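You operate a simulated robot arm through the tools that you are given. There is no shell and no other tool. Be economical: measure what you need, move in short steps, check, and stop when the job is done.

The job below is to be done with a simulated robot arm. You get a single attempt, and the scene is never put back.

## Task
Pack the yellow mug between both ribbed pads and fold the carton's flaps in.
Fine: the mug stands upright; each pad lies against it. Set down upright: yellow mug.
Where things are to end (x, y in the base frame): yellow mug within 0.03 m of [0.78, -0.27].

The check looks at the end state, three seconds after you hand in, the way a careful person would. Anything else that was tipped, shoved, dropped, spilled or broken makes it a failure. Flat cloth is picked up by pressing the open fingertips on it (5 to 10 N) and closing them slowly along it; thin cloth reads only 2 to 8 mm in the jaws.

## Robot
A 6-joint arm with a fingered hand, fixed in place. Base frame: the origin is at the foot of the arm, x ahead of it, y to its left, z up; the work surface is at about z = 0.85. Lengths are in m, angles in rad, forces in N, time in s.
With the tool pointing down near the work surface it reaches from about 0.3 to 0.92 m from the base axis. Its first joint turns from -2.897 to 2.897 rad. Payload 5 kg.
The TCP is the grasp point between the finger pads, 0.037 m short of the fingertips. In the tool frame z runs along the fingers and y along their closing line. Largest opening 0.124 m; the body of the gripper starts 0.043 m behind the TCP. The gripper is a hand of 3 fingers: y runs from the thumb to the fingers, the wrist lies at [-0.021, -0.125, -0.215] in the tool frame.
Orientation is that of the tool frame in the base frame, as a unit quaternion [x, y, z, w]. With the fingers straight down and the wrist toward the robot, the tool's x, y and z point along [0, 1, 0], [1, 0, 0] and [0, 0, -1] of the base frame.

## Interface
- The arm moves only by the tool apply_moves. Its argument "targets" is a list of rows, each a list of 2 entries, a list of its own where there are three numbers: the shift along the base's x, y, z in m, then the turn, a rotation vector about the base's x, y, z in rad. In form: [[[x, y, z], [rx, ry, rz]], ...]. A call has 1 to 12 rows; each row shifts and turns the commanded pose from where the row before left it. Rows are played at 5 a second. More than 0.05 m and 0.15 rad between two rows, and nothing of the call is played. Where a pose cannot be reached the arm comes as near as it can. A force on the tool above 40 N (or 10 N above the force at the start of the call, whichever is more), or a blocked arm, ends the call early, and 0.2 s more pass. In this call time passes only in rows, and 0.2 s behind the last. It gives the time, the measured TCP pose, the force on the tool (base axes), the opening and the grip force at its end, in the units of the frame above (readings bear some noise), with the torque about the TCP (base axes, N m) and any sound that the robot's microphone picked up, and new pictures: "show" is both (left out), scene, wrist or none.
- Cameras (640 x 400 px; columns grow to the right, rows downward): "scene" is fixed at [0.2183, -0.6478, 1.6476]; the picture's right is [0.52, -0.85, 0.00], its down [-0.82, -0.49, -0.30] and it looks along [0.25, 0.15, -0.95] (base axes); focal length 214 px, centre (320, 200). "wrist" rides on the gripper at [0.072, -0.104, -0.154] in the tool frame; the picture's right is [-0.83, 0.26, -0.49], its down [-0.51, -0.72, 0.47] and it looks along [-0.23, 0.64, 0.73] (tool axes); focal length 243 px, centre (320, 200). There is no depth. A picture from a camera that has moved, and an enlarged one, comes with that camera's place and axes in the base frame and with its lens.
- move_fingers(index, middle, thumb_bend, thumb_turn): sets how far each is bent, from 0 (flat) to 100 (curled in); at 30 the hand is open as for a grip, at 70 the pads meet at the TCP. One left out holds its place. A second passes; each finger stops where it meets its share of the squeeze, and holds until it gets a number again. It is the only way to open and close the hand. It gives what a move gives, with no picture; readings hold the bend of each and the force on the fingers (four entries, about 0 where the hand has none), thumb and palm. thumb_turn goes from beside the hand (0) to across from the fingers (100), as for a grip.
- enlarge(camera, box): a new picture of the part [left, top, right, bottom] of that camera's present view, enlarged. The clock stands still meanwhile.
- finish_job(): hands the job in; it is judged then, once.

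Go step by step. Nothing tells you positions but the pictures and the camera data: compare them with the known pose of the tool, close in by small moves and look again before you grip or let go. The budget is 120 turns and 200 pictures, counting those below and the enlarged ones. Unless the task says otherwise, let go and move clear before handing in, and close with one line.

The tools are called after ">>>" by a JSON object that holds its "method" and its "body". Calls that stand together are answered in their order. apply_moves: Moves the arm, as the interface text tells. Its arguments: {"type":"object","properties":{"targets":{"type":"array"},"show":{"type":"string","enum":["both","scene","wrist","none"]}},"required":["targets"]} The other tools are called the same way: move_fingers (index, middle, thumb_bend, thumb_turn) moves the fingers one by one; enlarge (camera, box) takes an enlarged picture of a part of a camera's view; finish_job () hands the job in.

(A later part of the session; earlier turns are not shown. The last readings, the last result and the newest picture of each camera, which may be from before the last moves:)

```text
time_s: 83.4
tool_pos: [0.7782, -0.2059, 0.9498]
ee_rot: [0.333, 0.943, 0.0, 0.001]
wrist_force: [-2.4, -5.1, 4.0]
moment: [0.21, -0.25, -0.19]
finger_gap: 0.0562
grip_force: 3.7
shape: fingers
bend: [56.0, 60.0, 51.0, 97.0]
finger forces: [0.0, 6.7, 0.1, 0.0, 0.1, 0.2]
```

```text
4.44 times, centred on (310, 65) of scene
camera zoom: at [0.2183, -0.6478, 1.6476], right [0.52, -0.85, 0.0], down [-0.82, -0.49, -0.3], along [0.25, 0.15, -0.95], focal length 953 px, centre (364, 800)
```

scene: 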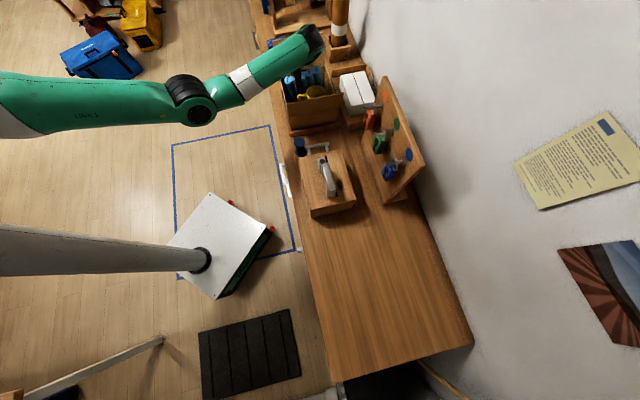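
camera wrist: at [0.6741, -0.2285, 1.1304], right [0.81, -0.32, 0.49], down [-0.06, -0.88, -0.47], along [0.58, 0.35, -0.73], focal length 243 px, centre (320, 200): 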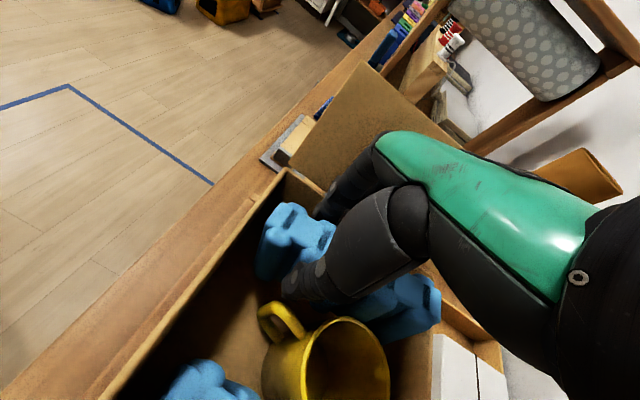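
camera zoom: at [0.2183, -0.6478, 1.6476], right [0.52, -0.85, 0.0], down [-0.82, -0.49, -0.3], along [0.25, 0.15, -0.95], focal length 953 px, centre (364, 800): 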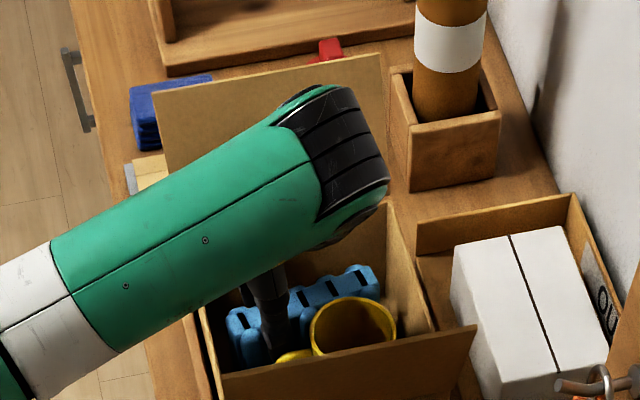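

Pad B has settled on the floor right behind the mug. I'll rise straight out and inspect.

>>> {"method": "apply_moves", "body": {"targets": [[[0, 0, 0.012], [0, 0, 0]], [[0, 0, 0.02], [0, 0, 0]], [[0, 0, 0.035], [0, 0, 0]], [[0, 0, 0.04], [0, 0, 0]], [[0, 0, 0.04], [0, 0, 0]], [[0, 0, 0.04], [0, 0, 0]], [[0, 0, 0.04], [0, 0, 0]]]}}

>>> {"method": "enlarge", "body": {"camera": "wrist", "box": [120, 180, 340, 400]}}

>>> {"method": "enlarge", "body": {"camera": "scene", "box": [260, 20, 360, 110]}}

```text
time_s: 85.0
tool_pos: [0.7774, -0.2063, 1.1742]
ee_rot: [0.332, 0.943, -0.001, 0.0]
wrist_force: [1.0, 0.9, -0.7]
moment: [0.05, 0.0, -0.05]
finger_gap: 0.0565
grip_force: 0.1
shape: fingers
bend: [56.0, 59.0, 51.0, 97.0]
finger forces: [0.0, 0.0, 0.1, 0.0, 0.0, 0.0]
camera wrist: at [0.6564, -0.242, 1.329], right [0.81, -0.32, 0.49], down [-0.06, -0.88, -0.47], along [0.58, 0.35, -0.73], focal length 243 px, centre (320, 200)
```

scene: 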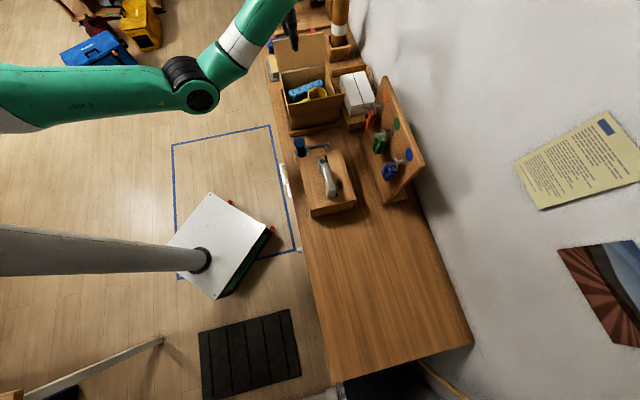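
wrist: 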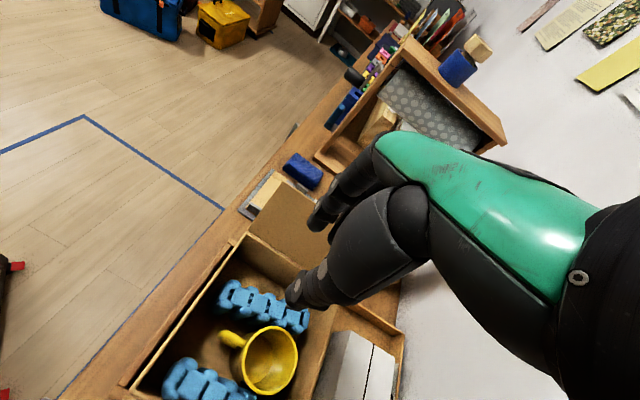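

```text
1.82 times, centred on (230, 290) of wrist
camera zoom: at [0.6564, -0.242, 1.329], right [0.81, -0.32, 0.49], down [-0.06, -0.88, -0.47], along [0.58, 0.35, -0.73], focal length 441 px, centre (484, 36)
```

zoom: 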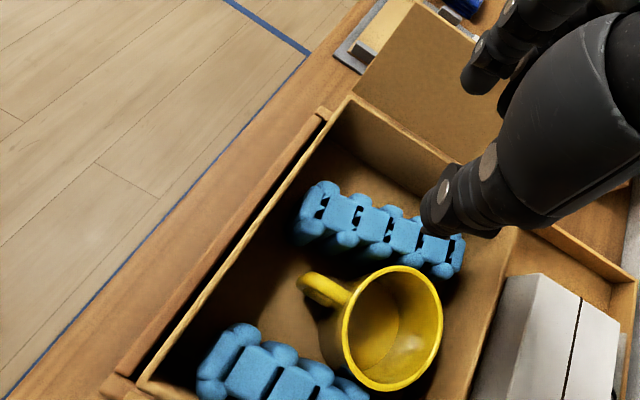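

```text
4.44 times, centred on (310, 65) of scene
camera zoom: at [0.2183, -0.6478, 1.6476], right [0.52, -0.85, 0.0], down [-0.82, -0.49, -0.3], along [0.25, 0.15, -0.95], focal length 953 px, centre (364, 800)
```

zoom: 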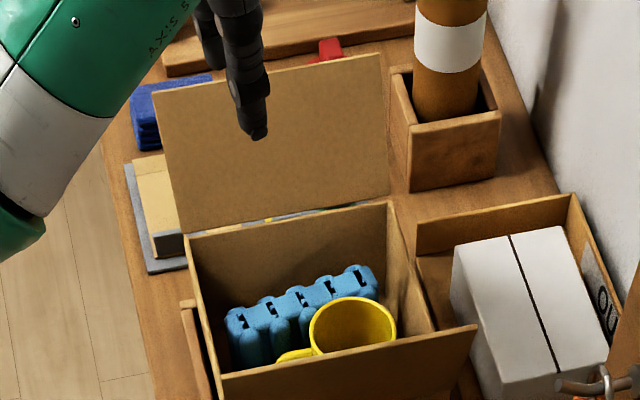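

Everything stands upright and in contact, but the mug reads about (0.786, -0.296), which is near the edge of the tolerance. I'll take its rim again and slide it about 0.02 m back along the pads, starting by turning the hand.

>>> {"method": "apply_moves", "body": {"targets": [[[-0.005, -0.004, 0.01], [0, 0, -0.1433]], [[-0.005, -0.004, 0.01], [0, 0, -0.1433]], [[-0.005, -0.004, 0.01], [0, 0, -0.1433]], [[-0.005, -0.004, 0], [0, 0, -0.1433]], [[-0.005, -0.004, 0], [0, 0, -0.1433]], [[-0.005, -0.004, 0], [0, 0, -0.1433]], [[0, -0.004, 0], [0, 0, -0.1433]], [[0, -0.004, 0], [0, 0, -0.1433]], [[0, -0.004, 0], [0, 0, -0.1433]], [[0.005, -0.004, 0], [0, 0, -0.1433]], [[0.005, -0.004, 0], [0, 0, -0.1433]], [[0.005, -0.004, 0], [0, 0, -0.1433]]], "show": "none"}}

>>> {"method": "apply_moves", "body": {"targets": [[[0.004, -0.002, 0], [0, 0, -0.1433]], [[0.004, -0.002, 0], [0, 0, -0.1433]], [[0.004, -0.002, 0], [0, 0, -0.1433]]]}}

>>> {"method": "enlarge", "body": {"camera": "wrist", "box": [140, 160, 400, 390]}}

>>> {"method": "enlarge", "body": {"camera": "scene", "box": [280, 50, 350, 110]}}

```text
time_s: 87.6
tool_pos: [0.7643, -0.255, 1.2063]
ee_rot: [0.932, 0.362, 0.0, 0.0]
wrist_force: [-1.0, -0.1, -0.2]
moment: [-0.01, 0.0, 0.01]
finger_gap: 0.0565
grip_force: 0.0
shape: fingers
bend: [56.0, 59.0, 51.0, 97.0]
finger forces: [0.1, 0.0, 0.1, 0.1, 0.0, 0.0]
```

```text
time_s: 88.4
tool_pos: [0.7774, -0.261, 1.2056]
ee_rot: [0.988, 0.155, 0.0, 0.0]
wrist_force: [-1.3, -0.8, -0.6]
moment: [-0.03, -0.03, 0.02]
finger_gap: 0.0564
grip_force: 0.0
shape: fingers
bend: [56.0, 59.0, 51.0, 97.0]
finger forces: [0.0, 0.0, 0.1, 0.1, 0.1, 0.1]
camera wrist: at [0.8136, -0.1384, 1.361], right [-0.71, -0.5, 0.49], down [-0.7, 0.53, -0.47], along [-0.02, -0.68, -0.73], focal length 243 px, centre (320, 200)
```

scene: 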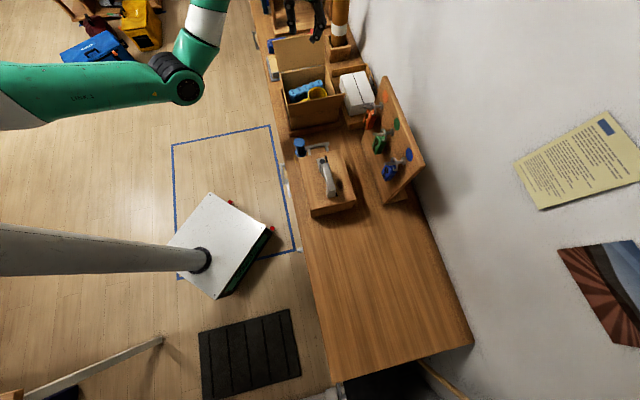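
wrist: 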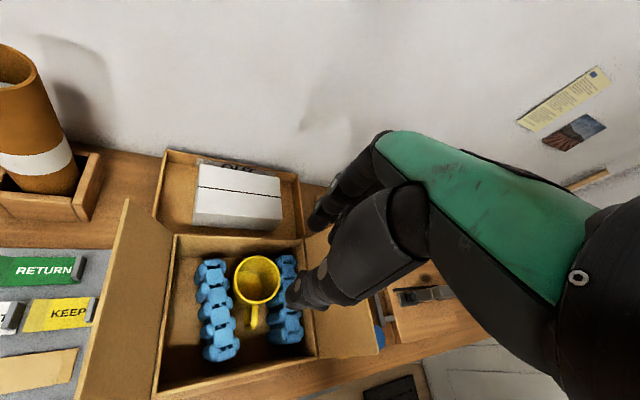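

```text
1.74 times, centred on (270, 275) of wrist
camera zoom: at [0.8136, -0.1384, 1.361], right [-0.71, -0.5, 0.49], down [-0.7, 0.53, -0.47], along [-0.02, -0.68, -0.73], focal length 422 px, centre (407, 70)
```

zoom: 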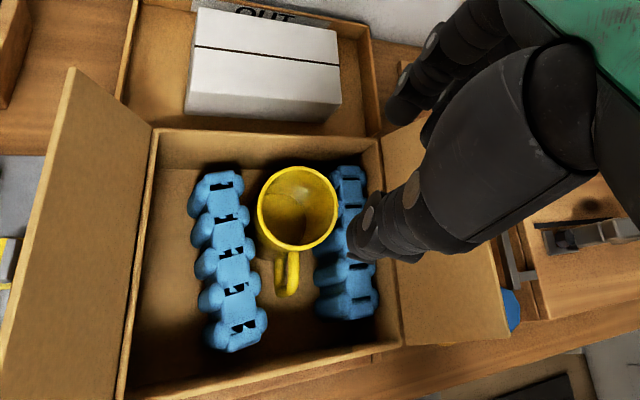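

```text
6.67 times, centred on (315, 80) of scene
camera zoom: at [0.2183, -0.6478, 1.6476], right [0.52, -0.85, 0.0], down [-0.82, -0.49, -0.3], along [0.25, 0.15, -0.95], focal length 1430 px, centre (353, 1000)
```

zoom: 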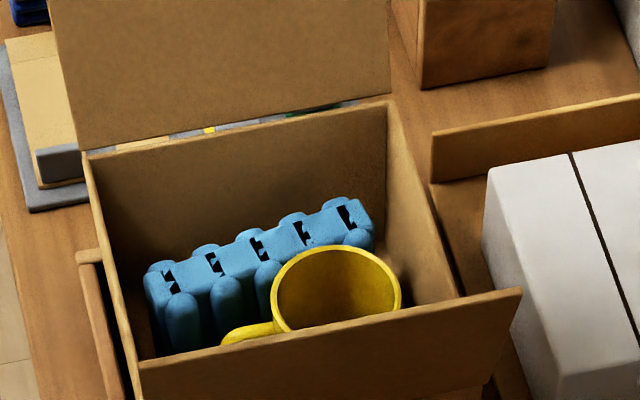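

The mug reads (0.787, -0.2945), with both pads alongside. I'll narrow the hand, and lower onto the rim with fingers inside and thumb between handle and pad B.

>>> {"method": "move_fingers", "body": {"index": 60, "middle": 60, "thumb_bend": 60}}

>>> {"method": "apply_moves", "body": {"targets": [[[-0.002, 0.003, -0.045], [0, 0, 0]], [[0, 0, -0.045], [0, 0, 0]], [[0, 0, -0.045], [0, 0, 0]], [[0, 0, -0.04], [0, 0, 0]], [[0, 0, -0.025], [0, 0, 0]]], "show": "none"}}

>>> {"method": "enlarge", "body": {"camera": "scene", "box": [280, 50, 350, 110]}}

>>> {"method": "enlarge", "body": {"camera": "wrist", "box": [180, 160, 400, 390]}}

```text
time_s: 89.4
tool_pos: [0.7761, -0.2595, 1.2067]
ee_rot: [0.988, 0.157, 0.0, 0.0]
wrist_force: [-0.2, 0.6, -0.1]
moment: [0.02, -0.03, 0.02]
finger_gap: 0.0377
grip_force: 0.0
shape: fingers
bend: [60.0, 60.0, 60.0, 97.0]
finger forces: [0.1, 0.1, 0.1, 0.0, 0.1, 0.0]
```

```text
time_s: 90.6
tool_pos: [0.7723, -0.2588, 1.0072]
ee_rot: [0.988, 0.157, 0.0, 0.0]
wrist_force: [0.5, 0.5, 0.2]
moment: [0.02, -0.02, 0.0]
finger_gap: 0.0373
grip_force: 0.1
shape: fingers
bend: [60.0, 60.0, 60.0, 97.0]
finger forces: [0.0, 0.0, 0.0, 0.0, 0.1, 0.0]
```

```text
6.67 times, centred on (315, 80) of scene
camera zoom: at [0.2183, -0.6478, 1.6476], right [0.52, -0.85, 0.0], down [-0.82, -0.49, -0.3], along [0.25, 0.15, -0.95], focal length 1430 px, centre (353, 1000)
```

zoom: 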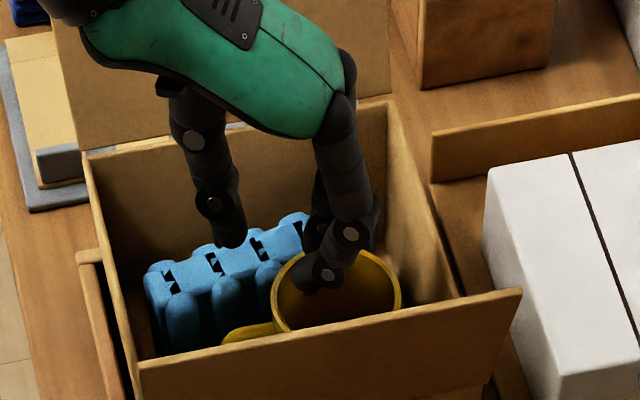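

```text
1.74 times, centred on (290, 275) of wrist
camera zoom: at [0.8101, -0.1363, 1.1612], right [-0.71, -0.51, 0.49], down [-0.71, 0.53, -0.47], along [-0.02, -0.68, -0.73], focal length 422 px, centre (372, 70)
```

zoom: 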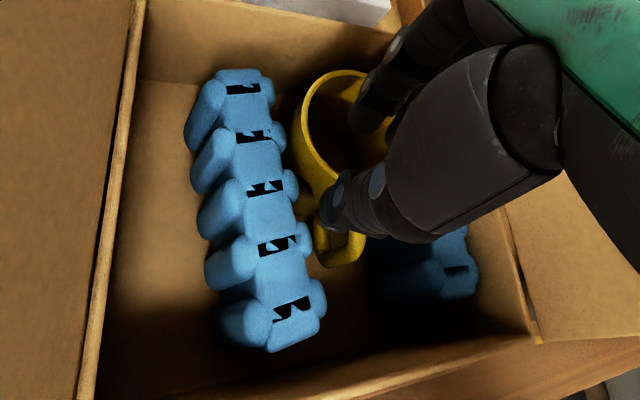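

The thumb and fingers straddle the rim, slightly to one side. I'll shift 6 mm and lower onto it.

>>> {"method": "apply_moves", "body": {"targets": [[[0.006, 0.0015, -0.015], [0, 0, 0]], [[0, 0, -0.015], [0, 0, 0]], [[0, 0, -0.015], [0, 0, 0]], [[0, 0, -0.012], [0, 0, 0]]], "show": "none"}}

>>> {"method": "enlarge", "body": {"camera": "scene", "box": [280, 50, 350, 110]}}

```text
time_s: 91.4
tool_pos: [0.7875, -0.258, 0.9765]
ee_rot: [0.988, 0.156, 0.01, 0.005]
wrist_force: [-2.7, 1.5, 8.7]
moment: [0.39, 0.12, 0.1]
finger_gap: 0.0402
grip_force: 4.2
shape: fingers
bend: [60.0, 60.0, 58.0, 99.0]
finger forces: [0.0, 0.0, 0.0, 0.1, 9.2, 0.0]
stopped in row 4: the force on the tool passed its limit at 52 N (the readings are from after the stop); the commanded pose is now the measured one
```

```text
6.67 times, centred on (315, 80) of scene
camera zoom: at [0.2183, -0.6478, 1.6476], right [0.52, -0.85, 0.0], down [-0.82, -0.49, -0.3], along [0.25, 0.15, -0.95], focal length 1430 px, centre (353, 1000)
```

zoom: 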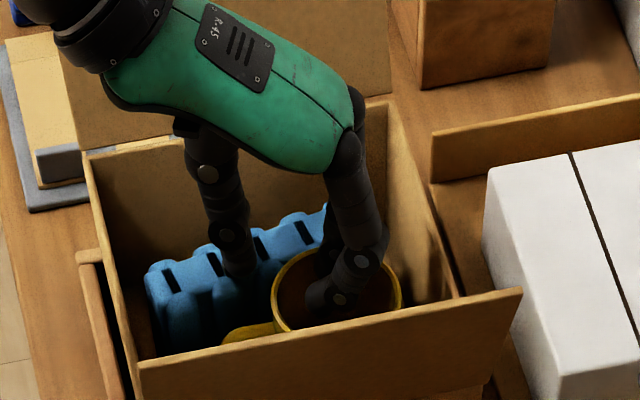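

The thumb landed on pad B's top edge, so I stopped. I'll lift, turn about 8° so the thumb comes down nearer the handle gap, and check again.

>>> {"method": "apply_moves", "body": {"targets": [[[0, 0, 0.02], [0, 0, 0]], [[-0.007, 0, 0.015], [0, 0, 0.07]], [[-0.0065, 0, 0], [0, 0, 0.072]]], "show": "none"}}

>>> {"method": "move_fingers", "body": {"index": 60, "middle": 60, "thumb_bend": 62}}

>>> {"method": "enlarge", "body": {"camera": "scene", "box": [280, 50, 350, 110]}}

>>> {"method": "enlarge", "body": {"camera": "wrist", "box": [180, 160, 400, 390]}}

```text
time_s: 92.2
tool_pos: [0.7733, -0.2571, 1.009]
ee_rot: [0.974, 0.227, 0.01, 0.004]
wrist_force: [0.2, 0.1, -0.2]
moment: [0.04, 0.0, -0.01]
finger_gap: 0.0374
grip_force: 0.1
shape: fingers
bend: [60.0, 60.0, 60.0, 98.0]
finger forces: [0.0, 0.1, 0.1, 0.1, 0.0, 0.0]
```

```text
time_s: 93.2
tool_pos: [0.7727, -0.2581, 1.009]
ee_rot: [0.974, 0.227, 0.01, 0.004]
wrist_force: [-0.8, -0.4, 0.1]
moment: [0.01, -0.01, 0.01]
finger_gap: 0.0346
grip_force: 0.1
shape: fingers
bend: [60.0, 60.0, 62.0, 98.0]
finger forces: [0.1, 0.0, 0.0, 0.0, 0.0, 0.0]
```

```text
6.67 times, centred on (315, 80) of scene
camera zoom: at [0.2183, -0.6478, 1.6476], right [0.52, -0.85, 0.0], down [-0.82, -0.49, -0.3], along [0.25, 0.15, -0.95], focal length 1430 px, centre (353, 1000)
```

zoom: 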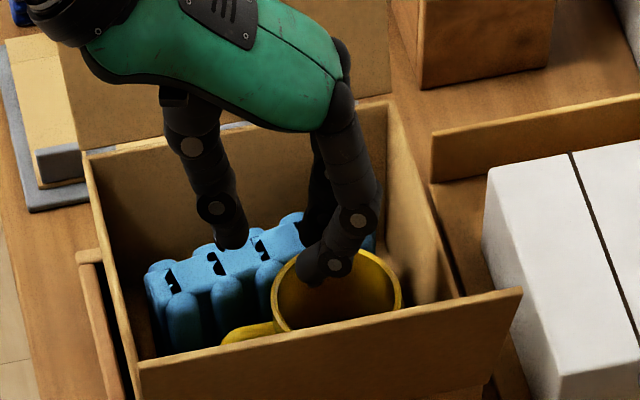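

```text
1.74 times, centred on (290, 275) of wrist
camera zoom: at [0.7891, -0.131, 1.1633], right [-0.64, -0.6, 0.48], down [-0.76, 0.42, -0.49], along [0.09, -0.68, -0.73], focal length 422 px, centre (372, 70)
```

zoom: 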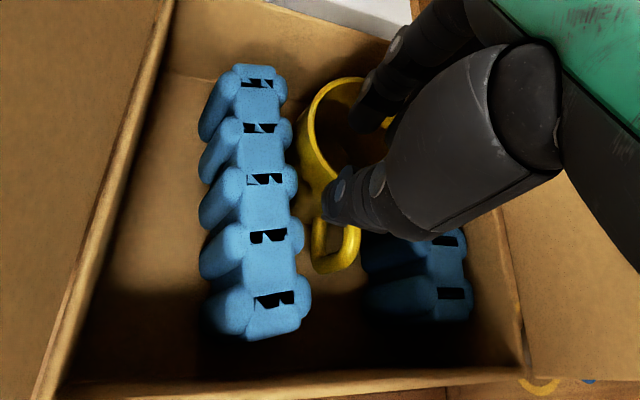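

Pad B sits too close to the handle for the thumb there. I'll lift and swing the thumb beside the hand, so I can use only the two fingers inside the mug to draw it back along the pads.

>>> {"method": "apply_moves", "body": {"targets": [[[0, 0, 0.045], [0, 0, 0.08]], [[0, 0, 0.045], [0, 0, 0.08]], [[0, 0, 0.045], [0, 0, 0.08]], [[0, 0, 0.045], [0, 0, 0.08]]], "show": "none"}}

>>> {"method": "move_fingers", "body": {"thumb_turn": 0, "thumb_bend": 30}}

>>> {"method": "enlarge", "body": {"camera": "scene", "box": [250, 0, 370, 110]}}

>>> {"method": "enlarge", "body": {"camera": "wrist", "box": [140, 100, 500, 390]}}

```text
time_s: 94.2
tool_pos: [0.7727, -0.2552, 1.1888]
ee_rot: [0.926, 0.378, 0.009, 0.003]
wrist_force: [-0.2, 0.3, -0.4]
moment: [0.0, 0.0, -0.02]
finger_gap: 0.0343
grip_force: 0.0
shape: fingers
bend: [60.0, 60.0, 62.0, 98.0]
finger forces: [0.0, 0.1, 0.1, 0.0, 0.1, 0.1]
```

```text
time_s: 95.2
tool_pos: [0.7728, -0.2545, 1.1877]
ee_rot: [0.926, 0.378, 0.01, 0.003]
wrist_force: [0.4, 0.3, 0.1]
moment: [0.01, -0.02, -0.01]
finger_gap: 0.1598
grip_force: 0.1
shape: fingers
bend: [60.0, 60.0, 30.0, 0.0]
finger forces: [0.0, 0.0, 0.1, 0.0, 0.0, 0.0]
```

```text
3.64 times, centred on (310, 55) of scene
camera zoom: at [0.2183, -0.6478, 1.6476], right [0.52, -0.85, 0.0], down [-0.82, -0.49, -0.3], along [0.25, 0.15, -0.95], focal length 780 px, centre (356, 727)
```

zoom: 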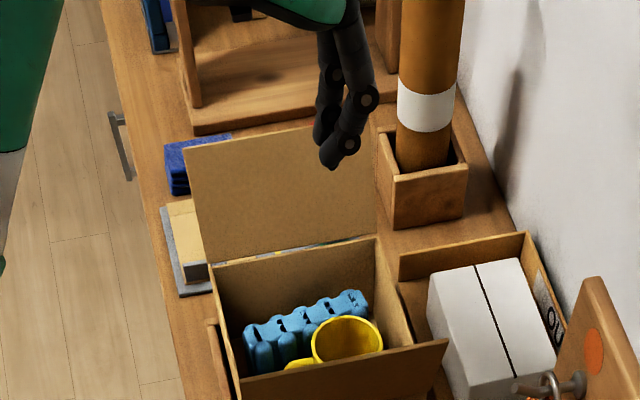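

```text
1.38 times, centred on (320, 245) of wrist
camera zoom: at [0.7483, -0.1297, 1.3419], right [-0.42, -0.77, 0.48], down [-0.86, 0.16, -0.49], along [0.3, -0.62, -0.73], focal length 335 px, centre (320, 138)
```

zoom: 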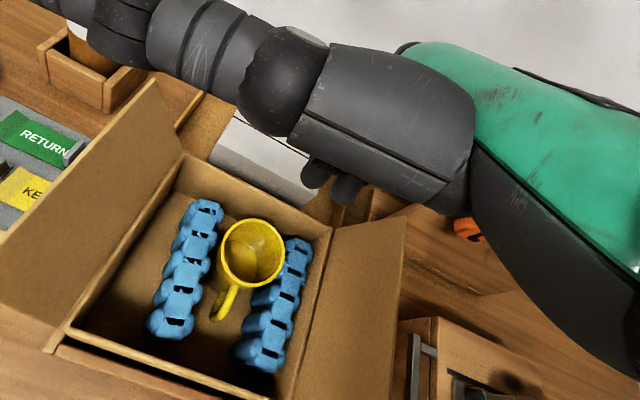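

The thumb now points sideways and could foul the far flap. I'll curl it in and look again.

>>> {"method": "move_fingers", "body": {"thumb_bend": 95}}

>>> {"method": "enlarge", "body": {"camera": "wrist", "box": [140, 100, 500, 390]}}

>>> {"method": "enlarge", "body": {"camera": "scene", "box": [250, 0, 370, 110]}}

```text
time_s: 96.2
tool_pos: [0.7717, -0.255, 1.1884]
ee_rot: [0.925, 0.379, 0.009, 0.003]
wrist_force: [0.3, -0.5, -0.6]
moment: [0.02, 0.02, 0.01]
finger_gap: 0.0803
grip_force: 0.0
shape: fingers
bend: [60.0, 60.0, 95.0, 0.0]
finger forces: [0.0, 0.1, 0.1, 0.1, 0.0, 0.0]
```

```text
1.38 times, centred on (320, 245) of wrist
camera zoom: at [0.7483, -0.1297, 1.3419], right [-0.42, -0.77, 0.48], down [-0.86, 0.16, -0.49], along [0.3, -0.62, -0.73], focal length 335 px, centre (320, 138)
```

zoom: 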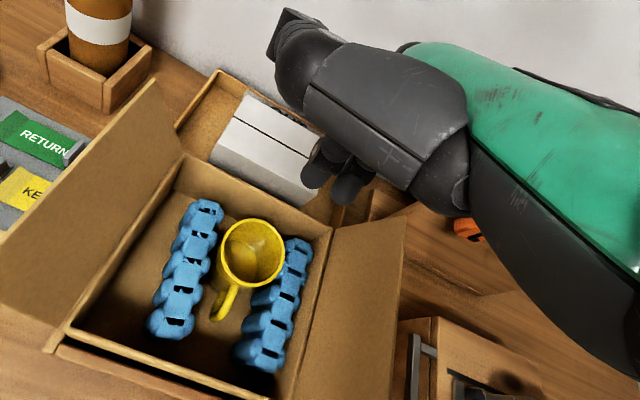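

```text
3.64 times, centred on (310, 55) of scene
camera zoom: at [0.2183, -0.6478, 1.6476], right [0.52, -0.85, 0.0], down [-0.82, -0.49, -0.3], along [0.25, 0.15, -0.95], focal length 780 px, centre (356, 727)
```

zoom: 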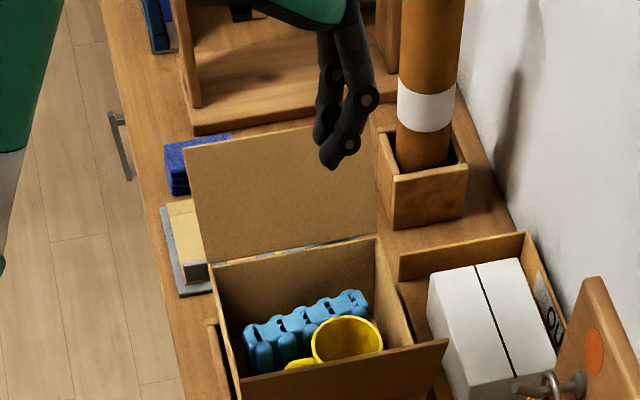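

The thumb is stowed and both fingers are free, and I can see the whole carton. I'll centre the fingers over the mug opening and lower to just above it.

>>> {"method": "apply_moves", "body": {"targets": [[[-0.002, -0.006, -0.045], [0, 0, 0]], [[-0.002, -0.006, -0.045], [0, 0, 0]], [[0, 0, -0.045], [0, 0, 0]], [[0, 0, -0.045], [0, 0, 0]]], "show": "none"}}

>>> {"method": "enlarge", "body": {"camera": "scene", "box": [280, 50, 350, 110]}}

>>> {"method": "enlarge", "body": {"camera": "wrist", "box": [140, 140, 440, 390]}}

```text
time_s: 97.2
tool_pos: [0.7722, -0.2687, 1.0108]
ee_rot: [0.926, 0.378, 0.01, 0.003]
wrist_force: [1.1, -0.2, -0.3]
moment: [0.02, 0.01, -0.02]
finger_gap: 0.0802
grip_force: 0.0
shape: fingers
bend: [60.0, 60.0, 95.0, 0.0]
finger forces: [0.0, 0.0, 0.1, 0.0, 0.0, 0.0]
```

```text
6.67 times, centred on (315, 80) of scene
camera zoom: at [0.2183, -0.6478, 1.6476], right [0.52, -0.85, 0.0], down [-0.82, -0.49, -0.3], along [0.25, 0.15, -0.95], focal length 1430 px, centre (353, 1000)
```

zoom: 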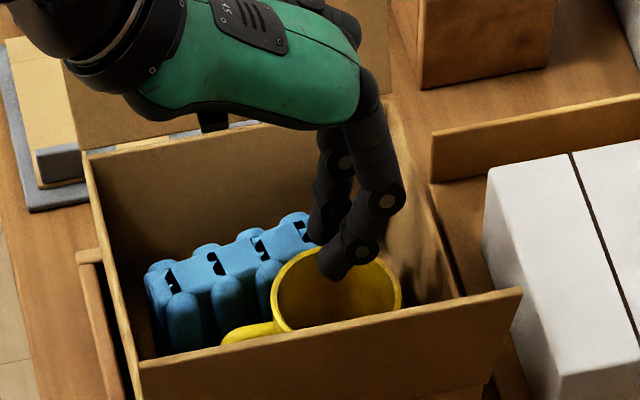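

```text
1.60 times, centred on (290, 265) of wrist
camera zoom: at [0.7473, -0.1427, 1.1652], right [-0.42, -0.77, 0.48], down [-0.86, 0.16, -0.49], along [0.3, -0.62, -0.73], focal length 388 px, centre (368, 96)
```

zoom: 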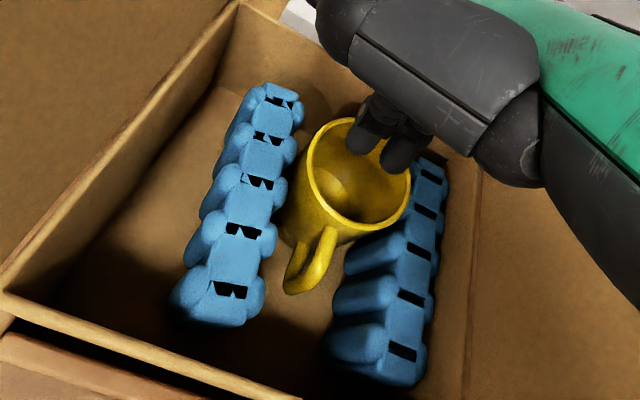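

The fingers are right over the mug's opening. I'll dip in while shifting toward the handle side, a little at a time.

>>> {"method": "apply_moves", "body": {"targets": [[[-0.003, 0.003, -0.015], [0, 0, 0]], [[-0.003, 0.003, -0.02], [0, 0, 0]], [[-0.003, 0.003, -0.015], [0, 0, 0]], [[-0.003, 0.003, -0.01], [0, 0, 0]], [[-0.002, 0.002, -0.01], [0, 0, 0]]], "show": "none"}}

>>> {"method": "enlarge", "body": {"camera": "scene", "box": [280, 50, 350, 110]}}

>>> {"method": "enlarge", "body": {"camera": "wrist", "box": [140, 140, 440, 390]}}

```text
time_s: 98.4
tool_pos: [0.7569, -0.2571, 0.9404]
ee_rot: [0.925, 0.38, 0.01, 0.003]
wrist_force: [1.2, -0.6, 1.1]
moment: [-0.06, -0.06, -0.05]
finger_gap: 0.0798
grip_force: 0.9
shape: fingers
bend: [59.0, 60.0, 95.0, 0.0]
finger forces: [1.0, 0.6, 0.0, 0.1, 0.0, 0.1]
```

```text
6.67 times, centred on (315, 80) of scene
camera zoom: at [0.2183, -0.6478, 1.6476], right [0.52, -0.85, 0.0], down [-0.82, -0.49, -0.3], along [0.25, 0.15, -0.95], focal length 1430 px, centre (353, 1000)
```

zoom: 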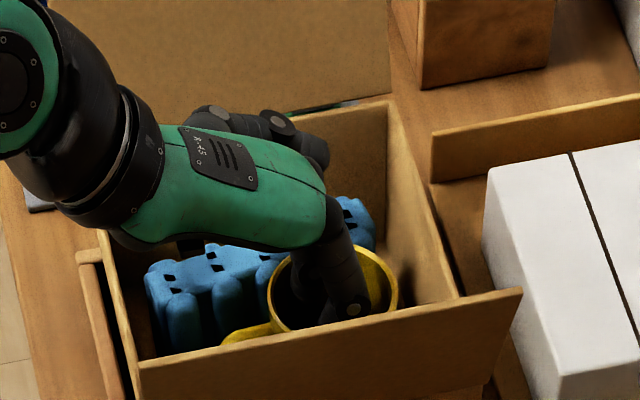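

```text
1.60 times, centred on (290, 265) of wrist
camera zoom: at [0.7314, -0.1306, 1.0943], right [-0.42, -0.77, 0.48], down [-0.86, 0.16, -0.49], along [0.3, -0.62, -0.73], focal length 388 px, centre (368, 96)
```

zoom: 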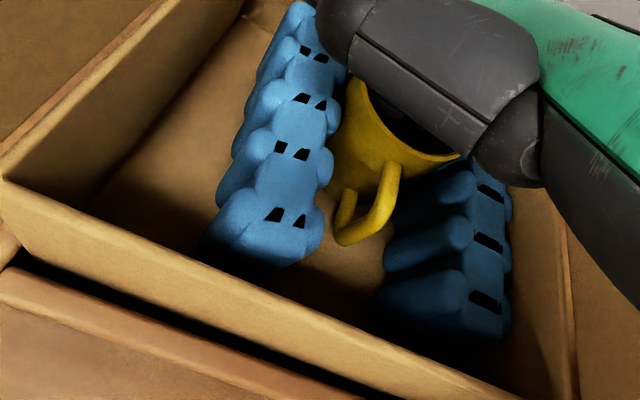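

The fingers now touch the inner wall on the handle side. I'll draw the mug 0.016 m along, in small steps.

>>> {"method": "apply_moves", "body": {"targets": [[[-0.0028, 0.0029, 0], [0, 0, 0]], [[-0.0028, 0.0029, 0], [0, 0, 0]], [[-0.0028, 0.0029, 0], [0, 0, 0]], [[-0.0028, 0.0029, 0], [0, 0, 0]]], "show": "none"}}

>>> {"method": "enlarge", "body": {"camera": "scene", "box": [280, 50, 350, 110]}}

>>> {"method": "enlarge", "body": {"camera": "wrist", "box": [140, 140, 440, 390]}}

```text
time_s: 99.4
tool_pos: [0.7441, -0.2419, 0.9385]
ee_rot: [0.926, 0.378, 0.009, 0.003]
wrist_force: [1.0, -1.4, 0.3]
moment: [-0.05, 0.0, 0.0]
finger_gap: 0.0803
grip_force: 1.6
shape: fingers
bend: [59.0, 60.0, 95.0, 0.0]
finger forces: [1.2, 1.5, 0.0, 0.1, 0.0, 0.1]
```

```text
6.67 times, centred on (315, 80) of scene
camera zoom: at [0.2183, -0.6478, 1.6476], right [0.52, -0.85, 0.0], down [-0.82, -0.49, -0.3], along [0.25, 0.15, -0.95], focal length 1430 px, centre (353, 1000)
```

zoom: 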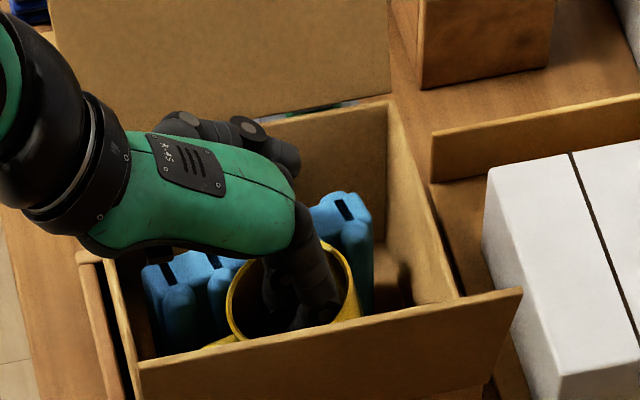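

```text
1.60 times, centred on (290, 265) of wrist
camera zoom: at [0.7196, -0.1179, 1.0936], right [-0.42, -0.77, 0.48], down [-0.86, 0.16, -0.49], along [0.3, -0.62, -0.73], focal length 388 px, centre (368, 96)
```

zoom: 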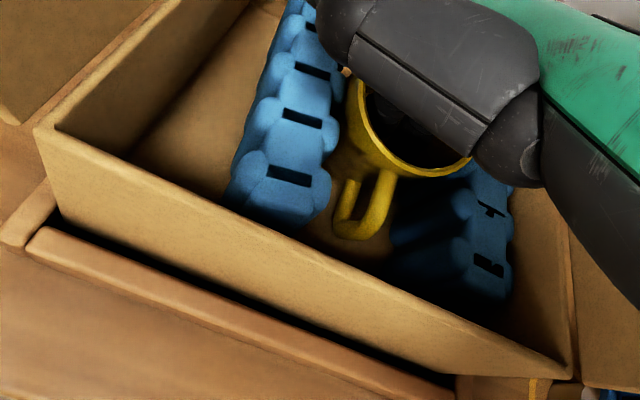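

The mug slid upright to about (0.774, -0.274), well within tolerance, and the pads stayed put. I'll back the fingers off the wall and lift out.

>>> {"method": "apply_moves", "body": {"targets": [[[0.004, -0.004, 0], [0, 0, 0]], [[0.002, -0.002, 0.015], [0, 0, 0]], [[0, 0, 0.03], [0, 0, 0]], [[0, 0, 0.045], [0, 0, 0]], [[0, 0, 0.045], [0, 0, 0]], [[0, 0, 0.045], [0, 0, 0]], [[0, 0, 0.045], [0, 0, 0]]]}}

>>> {"method": "enlarge", "body": {"camera": "scene", "box": [280, 50, 350, 110]}}

>>> {"method": "enlarge", "body": {"camera": "wrist", "box": [140, 180, 400, 400]}}

```text
time_s: 101.0
tool_pos: [0.7467, -0.2512, 1.1665]
ee_rot: [0.926, 0.378, 0.01, 0.003]
wrist_force: [0.0, -0.2, -0.5]
moment: [-0.01, 0.02, -0.03]
finger_gap: 0.08
grip_force: 0.1
shape: fingers
bend: [60.0, 60.0, 95.0, 0.0]
finger forces: [0.1, 0.0, 0.0, 0.0, 0.0, 0.0]
camera wrist: at [0.7232, -0.1261, 1.3197], right [-0.42, -0.77, 0.48], down [-0.86, 0.16, -0.49], along [0.3, -0.62, -0.73], focal length 243 px, centre (320, 200)
```

scene: 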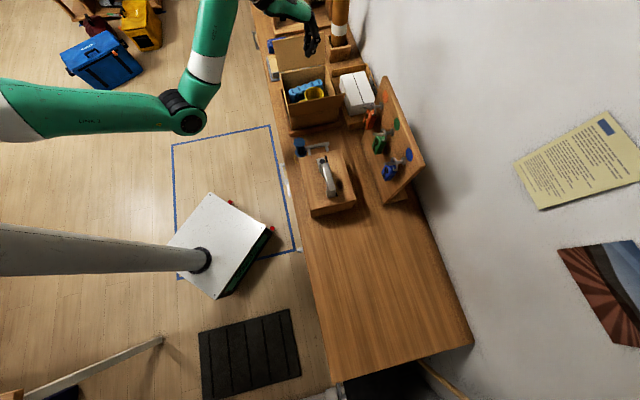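
wrist: 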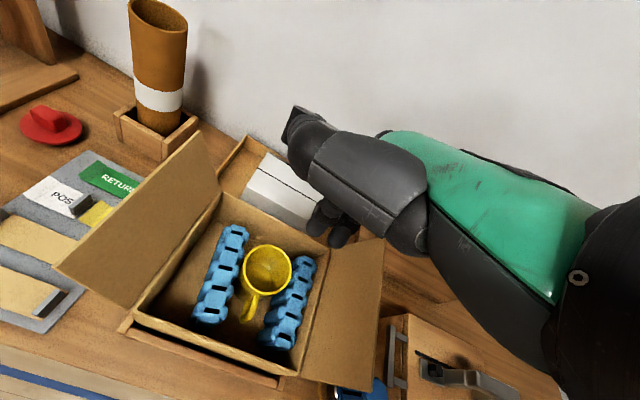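

```text
6.67 times, centred on (315, 80) of scene
camera zoom: at [0.2183, -0.6478, 1.6476], right [0.52, -0.85, 0.0], down [-0.82, -0.49, -0.3], along [0.25, 0.15, -0.95], focal length 1430 px, centre (353, 1000)
```

zoom: 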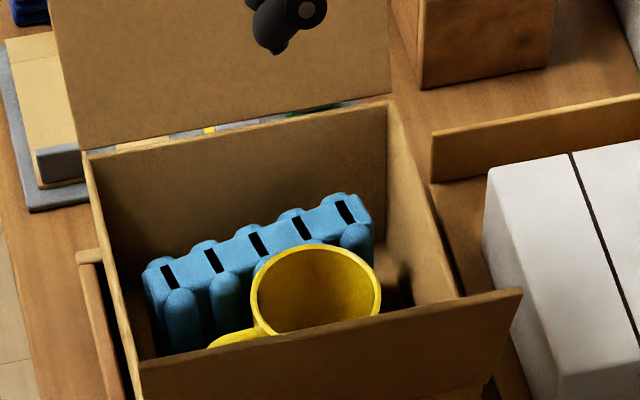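

```text
1.82 times, centred on (270, 290) of wrist
camera zoom: at [0.7232, -0.1261, 1.3197], right [-0.42, -0.77, 0.48], down [-0.86, 0.16, -0.49], along [0.3, -0.62, -0.73], focal length 441 px, centre (411, 36)
```

zoom: 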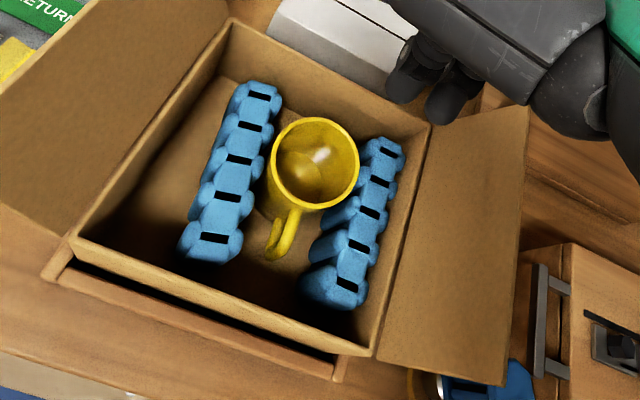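

The mug now stands at about (0.779, -0.283) against pad A, while pad B is skewed with a slight gap. I'll turn the hand, keep the thumb stowed, and use the straightened fingers behind pad B to draw it flush to the mug.

>>> {"method": "apply_moves", "body": {"targets": [[[0.005, 0, 0.005], [0, 0, 0.142]], [[0.005, 0, 0.005], [0, 0, 0.142]], [[0.005, 0, 0.005], [0, 0, 0.142]], [[0.005, 0, 0], [0, 0, 0.142]], [[0.005, 0, 0], [0, 0, 0.142]], [[0.005, 0, 0], [0, 0, 0.142]], [[0.005, -0.001, 0], [0, 0, 0.142]], [[0.005, -0.001, 0], [0, 0, 0.142]], [[0.005, -0.001, 0], [0, 0, 0.142]], [[0.005, 0, 0], [0, 0, 0.142]], [[0.006, 0, 0], [0, 0, 0.142]]], "show": "none"}}

>>> {"method": "move_fingers", "body": {"index": 33, "middle": 33}}

>>> {"method": "apply_moves", "body": {"targets": [[[0, 0, -0.045], [0, 0, 0]], [[0, 0, -0.045], [0, 0, 0]], [[0, 0, -0.03], [0, 0, 0]]]}}

>>> {"method": "enlarge", "body": {"camera": "scene", "box": [260, 20, 360, 110]}}

>>> {"method": "enlarge", "body": {"camera": "wrist", "box": [140, 140, 440, 400]}}

```text
time_s: 103.4
tool_pos: [0.806, -0.2542, 1.1798]
ee_rot: [0.39, 0.921, 0.009, -0.005]
wrist_force: [-0.1, 0.4, 0.0]
moment: [0.0, -0.03, 0.01]
finger_gap: 0.08
grip_force: 0.1
shape: fingers
bend: [60.0, 60.0, 95.0, 0.0]
finger forces: [0.0, 0.1, 0.1, 0.0, 0.0, 0.0]
```

```text
time_s: 104.4
tool_pos: [0.805, -0.254, 1.1798]
ee_rot: [0.391, 0.92, 0.009, -0.005]
wrist_force: [0.1, -0.5, 0.0]
moment: [0.0, 0.0, 0.03]
finger_gap: 0.076
grip_force: 0.0
shape: fingers
bend: [33.0, 33.0, 95.0, 0.0]
finger forces: [0.0, 0.1, 0.1, 0.0, 0.1, 0.0]
```

```text
time_s: 105.2
tool_pos: [0.8065, -0.2524, 1.058]
ee_rot: [0.39, 0.921, 0.009, -0.005]
wrist_force: [0.5, -0.4, 0.1]
moment: [0.02, -0.01, 0.02]
finger_gap: 0.0756
grip_force: 0.0
shape: fingers
bend: [33.0, 33.0, 95.0, 0.0]
finger forces: [0.0, 0.0, 0.1, 0.0, 0.0, 0.0]
camera wrist: at [0.6806, -0.2751, 1.2123], right [0.77, -0.42, 0.48], down [-0.17, -0.86, -0.49], along [0.62, 0.29, -0.73], focal length 243 px, centre (320, 200)
```

scene: 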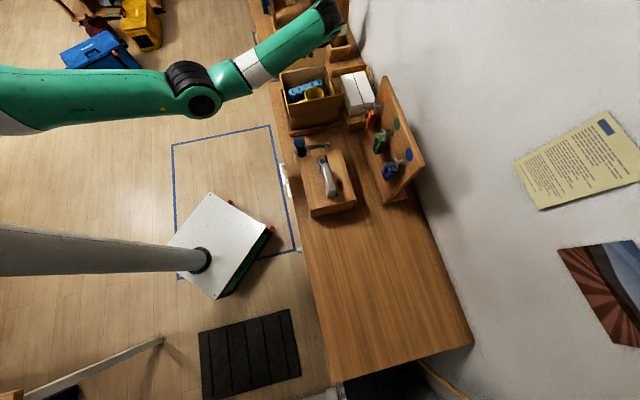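
wrist: 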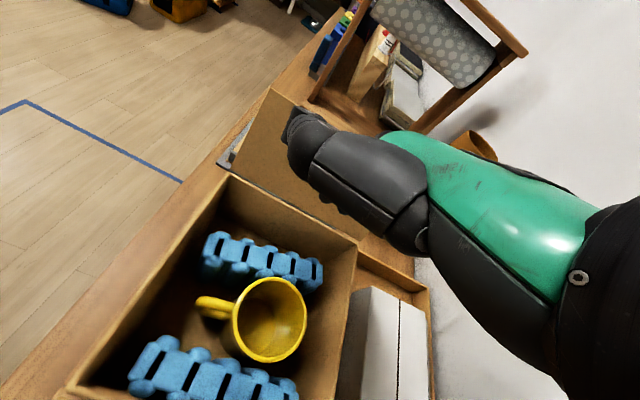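

```text
4.44 times, centred on (310, 65) of scene
camera zoom: at [0.2183, -0.6478, 1.6476], right [0.52, -0.85, 0.0], down [-0.82, -0.49, -0.3], along [0.25, 0.15, -0.95], focal length 953 px, centre (364, 800)
```

zoom: 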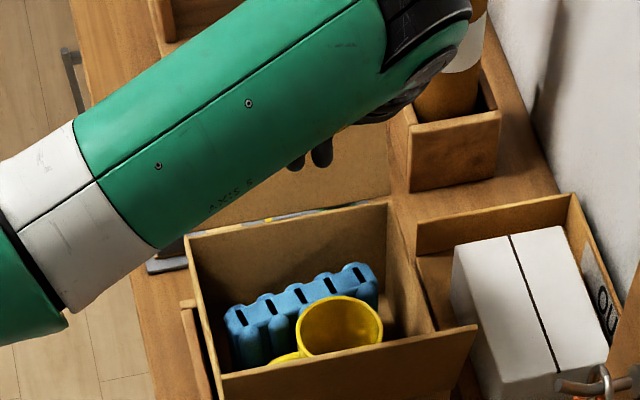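

```text
1.54 times, centred on (290, 270) of wrist
camera zoom: at [0.6806, -0.2751, 1.2123], right [0.77, -0.42, 0.48], down [-0.17, -0.86, -0.49], along [0.62, 0.29, -0.73], focal length 373 px, centre (366, 92)
```

zoom: 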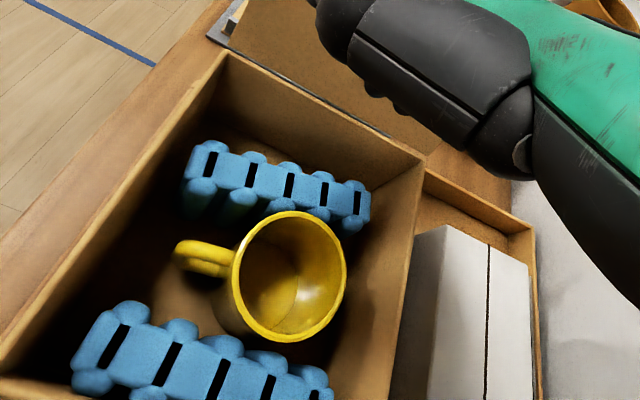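

The fingertips hover over the slot behind pad B, a little close to the wall. I'll shift 8 mm and lower into the slot carefully.

>>> {"method": "apply_moves", "body": {"targets": [[[-0.0058, -0.0056, -0.03], [0, 0, 0]], [[0, 0, -0.025], [0, 0, 0]], [[0, 0, -0.02], [0, 0, 0]], [[0, 0, -0.015], [0, 0, 0]], [[0, 0, -0.015], [0, 0, 0]], [[0, 0, -0.01], [0, 0, 0]]], "show": "none"}}

>>> {"method": "enlarge", "body": {"camera": "scene", "box": [260, 20, 360, 110]}}

>>> {"method": "enlarge", "body": {"camera": "wrist", "box": [140, 140, 440, 400]}}

```text
time_s: 106.6
tool_pos: [0.7989, -0.2586, 0.9452]
ee_rot: [0.39, 0.921, 0.008, -0.005]
wrist_force: [-0.5, 0.4, -0.2]
moment: [-0.03, -0.03, 0.03]
finger_gap: 0.0755
grip_force: 0.0
shape: fingers
bend: [33.0, 33.0, 95.0, 0.0]
finger forces: [0.0, 0.0, 0.1, 0.0, 0.1, 0.0]
```

```text
4.44 times, centred on (310, 65) of scene
camera zoom: at [0.2183, -0.6478, 1.6476], right [0.52, -0.85, 0.0], down [-0.82, -0.49, -0.3], along [0.25, 0.15, -0.95], focal length 953 px, centre (364, 800)
```

zoom: 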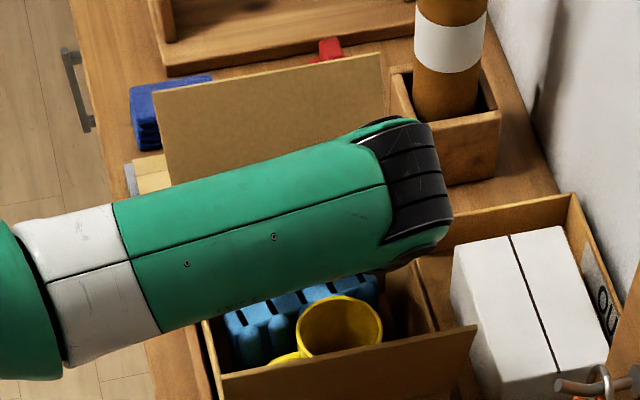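

```text
1.54 times, centred on (290, 270) of wrist
camera zoom: at [0.6745, -0.2809, 1.0989], right [0.77, -0.42, 0.48], down [-0.17, -0.86, -0.49], along [0.62, 0.29, -0.73], focal length 373 px, centre (366, 92)
```

zoom: 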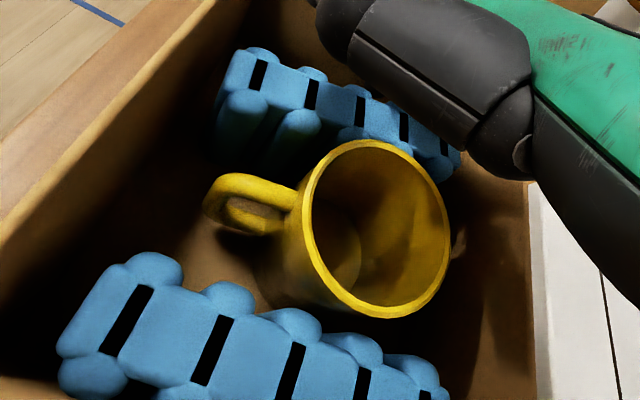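

The fingers are in the slot without contact. I'll go 8 mm lower and then draw pad B toward the mug in small steps, watching finger force.

>>> {"method": "apply_moves", "body": {"targets": [[[0, 0, -0.008], [0, 0, 0]], [[-0.0022, -0.0021, 0], [0, 0, 0]], [[-0.0022, -0.0021, 0], [0, 0, 0]]], "show": "none"}}

>>> {"method": "apply_moves", "body": {"targets": [[[-0.0022, -0.0021, 0], [0, 0, 0]], [[-0.0022, -0.0021, 0], [0, 0, 0]]], "show": "none"}}

>>> {"method": "enlarge", "body": {"camera": "wrist", "box": [140, 140, 440, 400]}}

```text
time_s: 107.4
tool_pos: [0.7954, -0.2625, 0.9363]
ee_rot: [0.391, 0.92, 0.008, -0.006]
wrist_force: [1.8, 1.3, 2.0]
moment: [0.11, -0.07, 0.01]
finger_gap: 0.0756
grip_force: 0.8
shape: fingers
bend: [32.0, 33.0, 95.0, 0.0]
finger forces: [2.6, 0.2, 0.0, 0.0, 0.0, 0.0]
```

```text
time_s: 108.0
tool_pos: [0.7908, -0.267, 0.9373]
ee_rot: [0.391, 0.92, 0.008, -0.005]
wrist_force: [3.6, 3.5, 1.6]
moment: [0.1, -0.08, -0.03]
finger_gap: 0.0754
grip_force: 2.1
shape: fingers
bend: [31.0, 33.0, 95.0, 0.0]
finger forces: [4.0, 0.7, 0.0, 0.0, 0.0, 0.0]
```

```text
1.54 times, centred on (290, 270) of wrist
camera zoom: at [0.6657, -0.2896, 1.0902], right [0.77, -0.42, 0.48], down [-0.17, -0.86, -0.49], along [0.62, 0.29, -0.73], focal length 373 px, centre (366, 92)
```

zoom: 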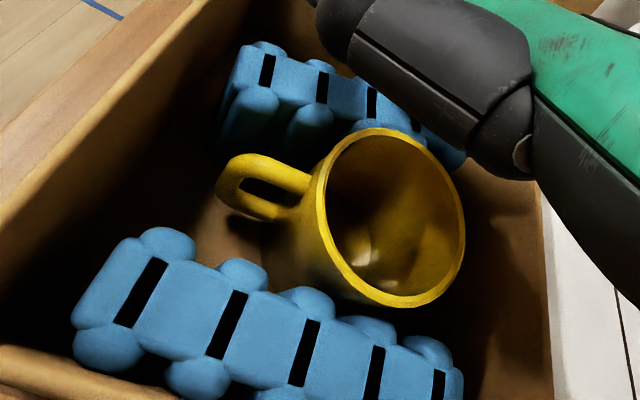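

Pad B is moving with a light load. I'll draw 4 mm more and then back off and inspect.

>>> {"method": "apply_moves", "body": {"targets": [[[-0.0015, -0.0014, 0], [0, 0, 0]], [[-0.0015, -0.0014, 0], [0, 0, 0]]], "show": "none"}}

>>> {"method": "apply_moves", "body": {"targets": [[[0.004, 0.0038, 0], [0, 0, 0]], [[0.002, 0.002, 0.015], [0, 0, 0]], [[0, 0, 0.03], [0, 0, 0]], [[0, 0, 0.045], [0, 0, 0]], [[0, 0, 0.045], [0, 0, 0]], [[0, 0, 0.045], [0, 0, 0]]]}}

>>> {"method": "enlarge", "body": {"camera": "wrist", "box": [120, 180, 360, 400]}}

>>> {"method": "enlarge", "body": {"camera": "scene", "box": [280, 50, 350, 110]}}

```text
time_s: 108.6
tool_pos: [0.7881, -0.2693, 0.9361]
ee_rot: [0.391, 0.92, 0.009, -0.005]
wrist_force: [8.3, 7.4, 0.0]
moment: [0.08, -0.08, -0.06]
finger_gap: 0.0753
grip_force: 4.9
shape: fingers
bend: [29.0, 32.0, 95.0, 0.0]
finger forces: [7.2, 2.2, 0.1, 0.0, 0.0, 0.0]
```

```text
time_s: 110.0
tool_pos: [0.7941, -0.2597, 1.1171]
ee_rot: [0.39, 0.921, 0.009, -0.005]
wrist_force: [-0.9, 0.1, 0.2]
moment: [0.01, -0.02, -0.01]
finger_gap: 0.0757
grip_force: 0.1
shape: fingers
bend: [33.0, 33.0, 95.0, 0.0]
finger forces: [0.1, 0.0, 0.1, 0.1, 0.0, 0.0]
camera wrist: at [0.6698, -0.2834, 1.2706], right [0.77, -0.43, 0.48], down [-0.17, -0.86, -0.49], along [0.62, 0.29, -0.73], focal length 243 px, centre (320, 200)
```

scene: 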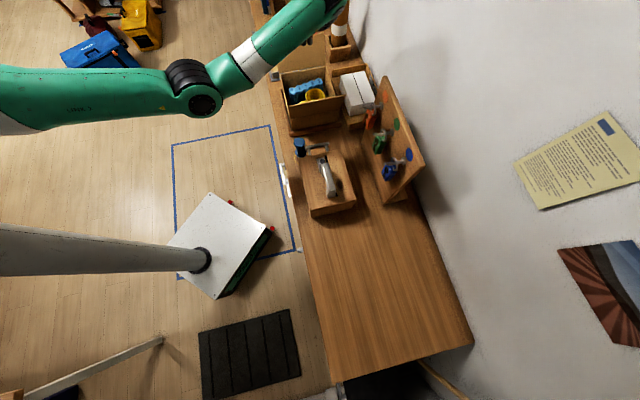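
wrist: 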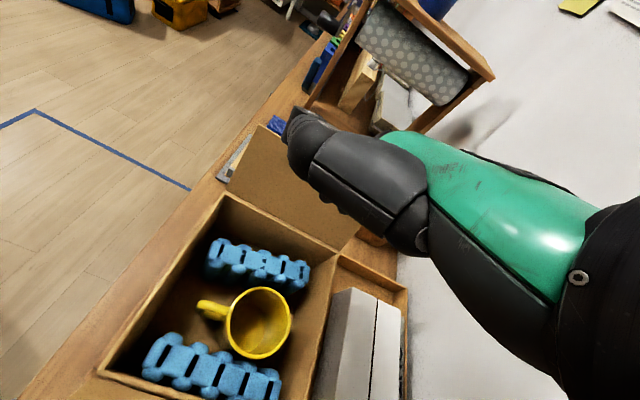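

```text
1.82 times, centred on (240, 290) of wrist
camera zoom: at [0.6698, -0.2834, 1.2706], right [0.77, -0.43, 0.48], down [-0.17, -0.86, -0.49], along [0.62, 0.29, -0.73], focal length 441 px, centre (466, 36)
```

zoom: 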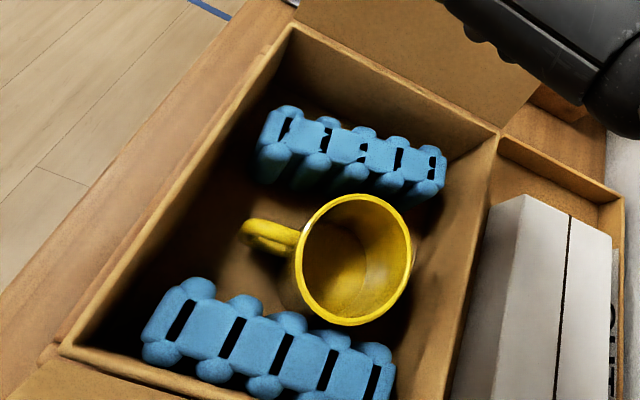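

```text
6.67 times, centred on (315, 80) of scene
camera zoom: at [0.2183, -0.6478, 1.6476], right [0.52, -0.85, 0.0], down [-0.82, -0.49, -0.3], along [0.25, 0.15, -0.95], focal length 1430 px, centre (353, 1000)
```

zoom: 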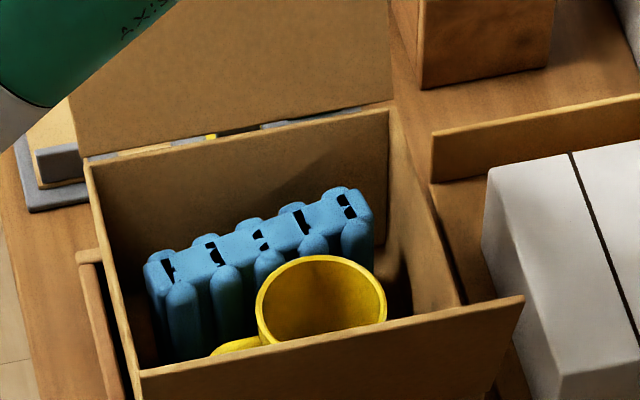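

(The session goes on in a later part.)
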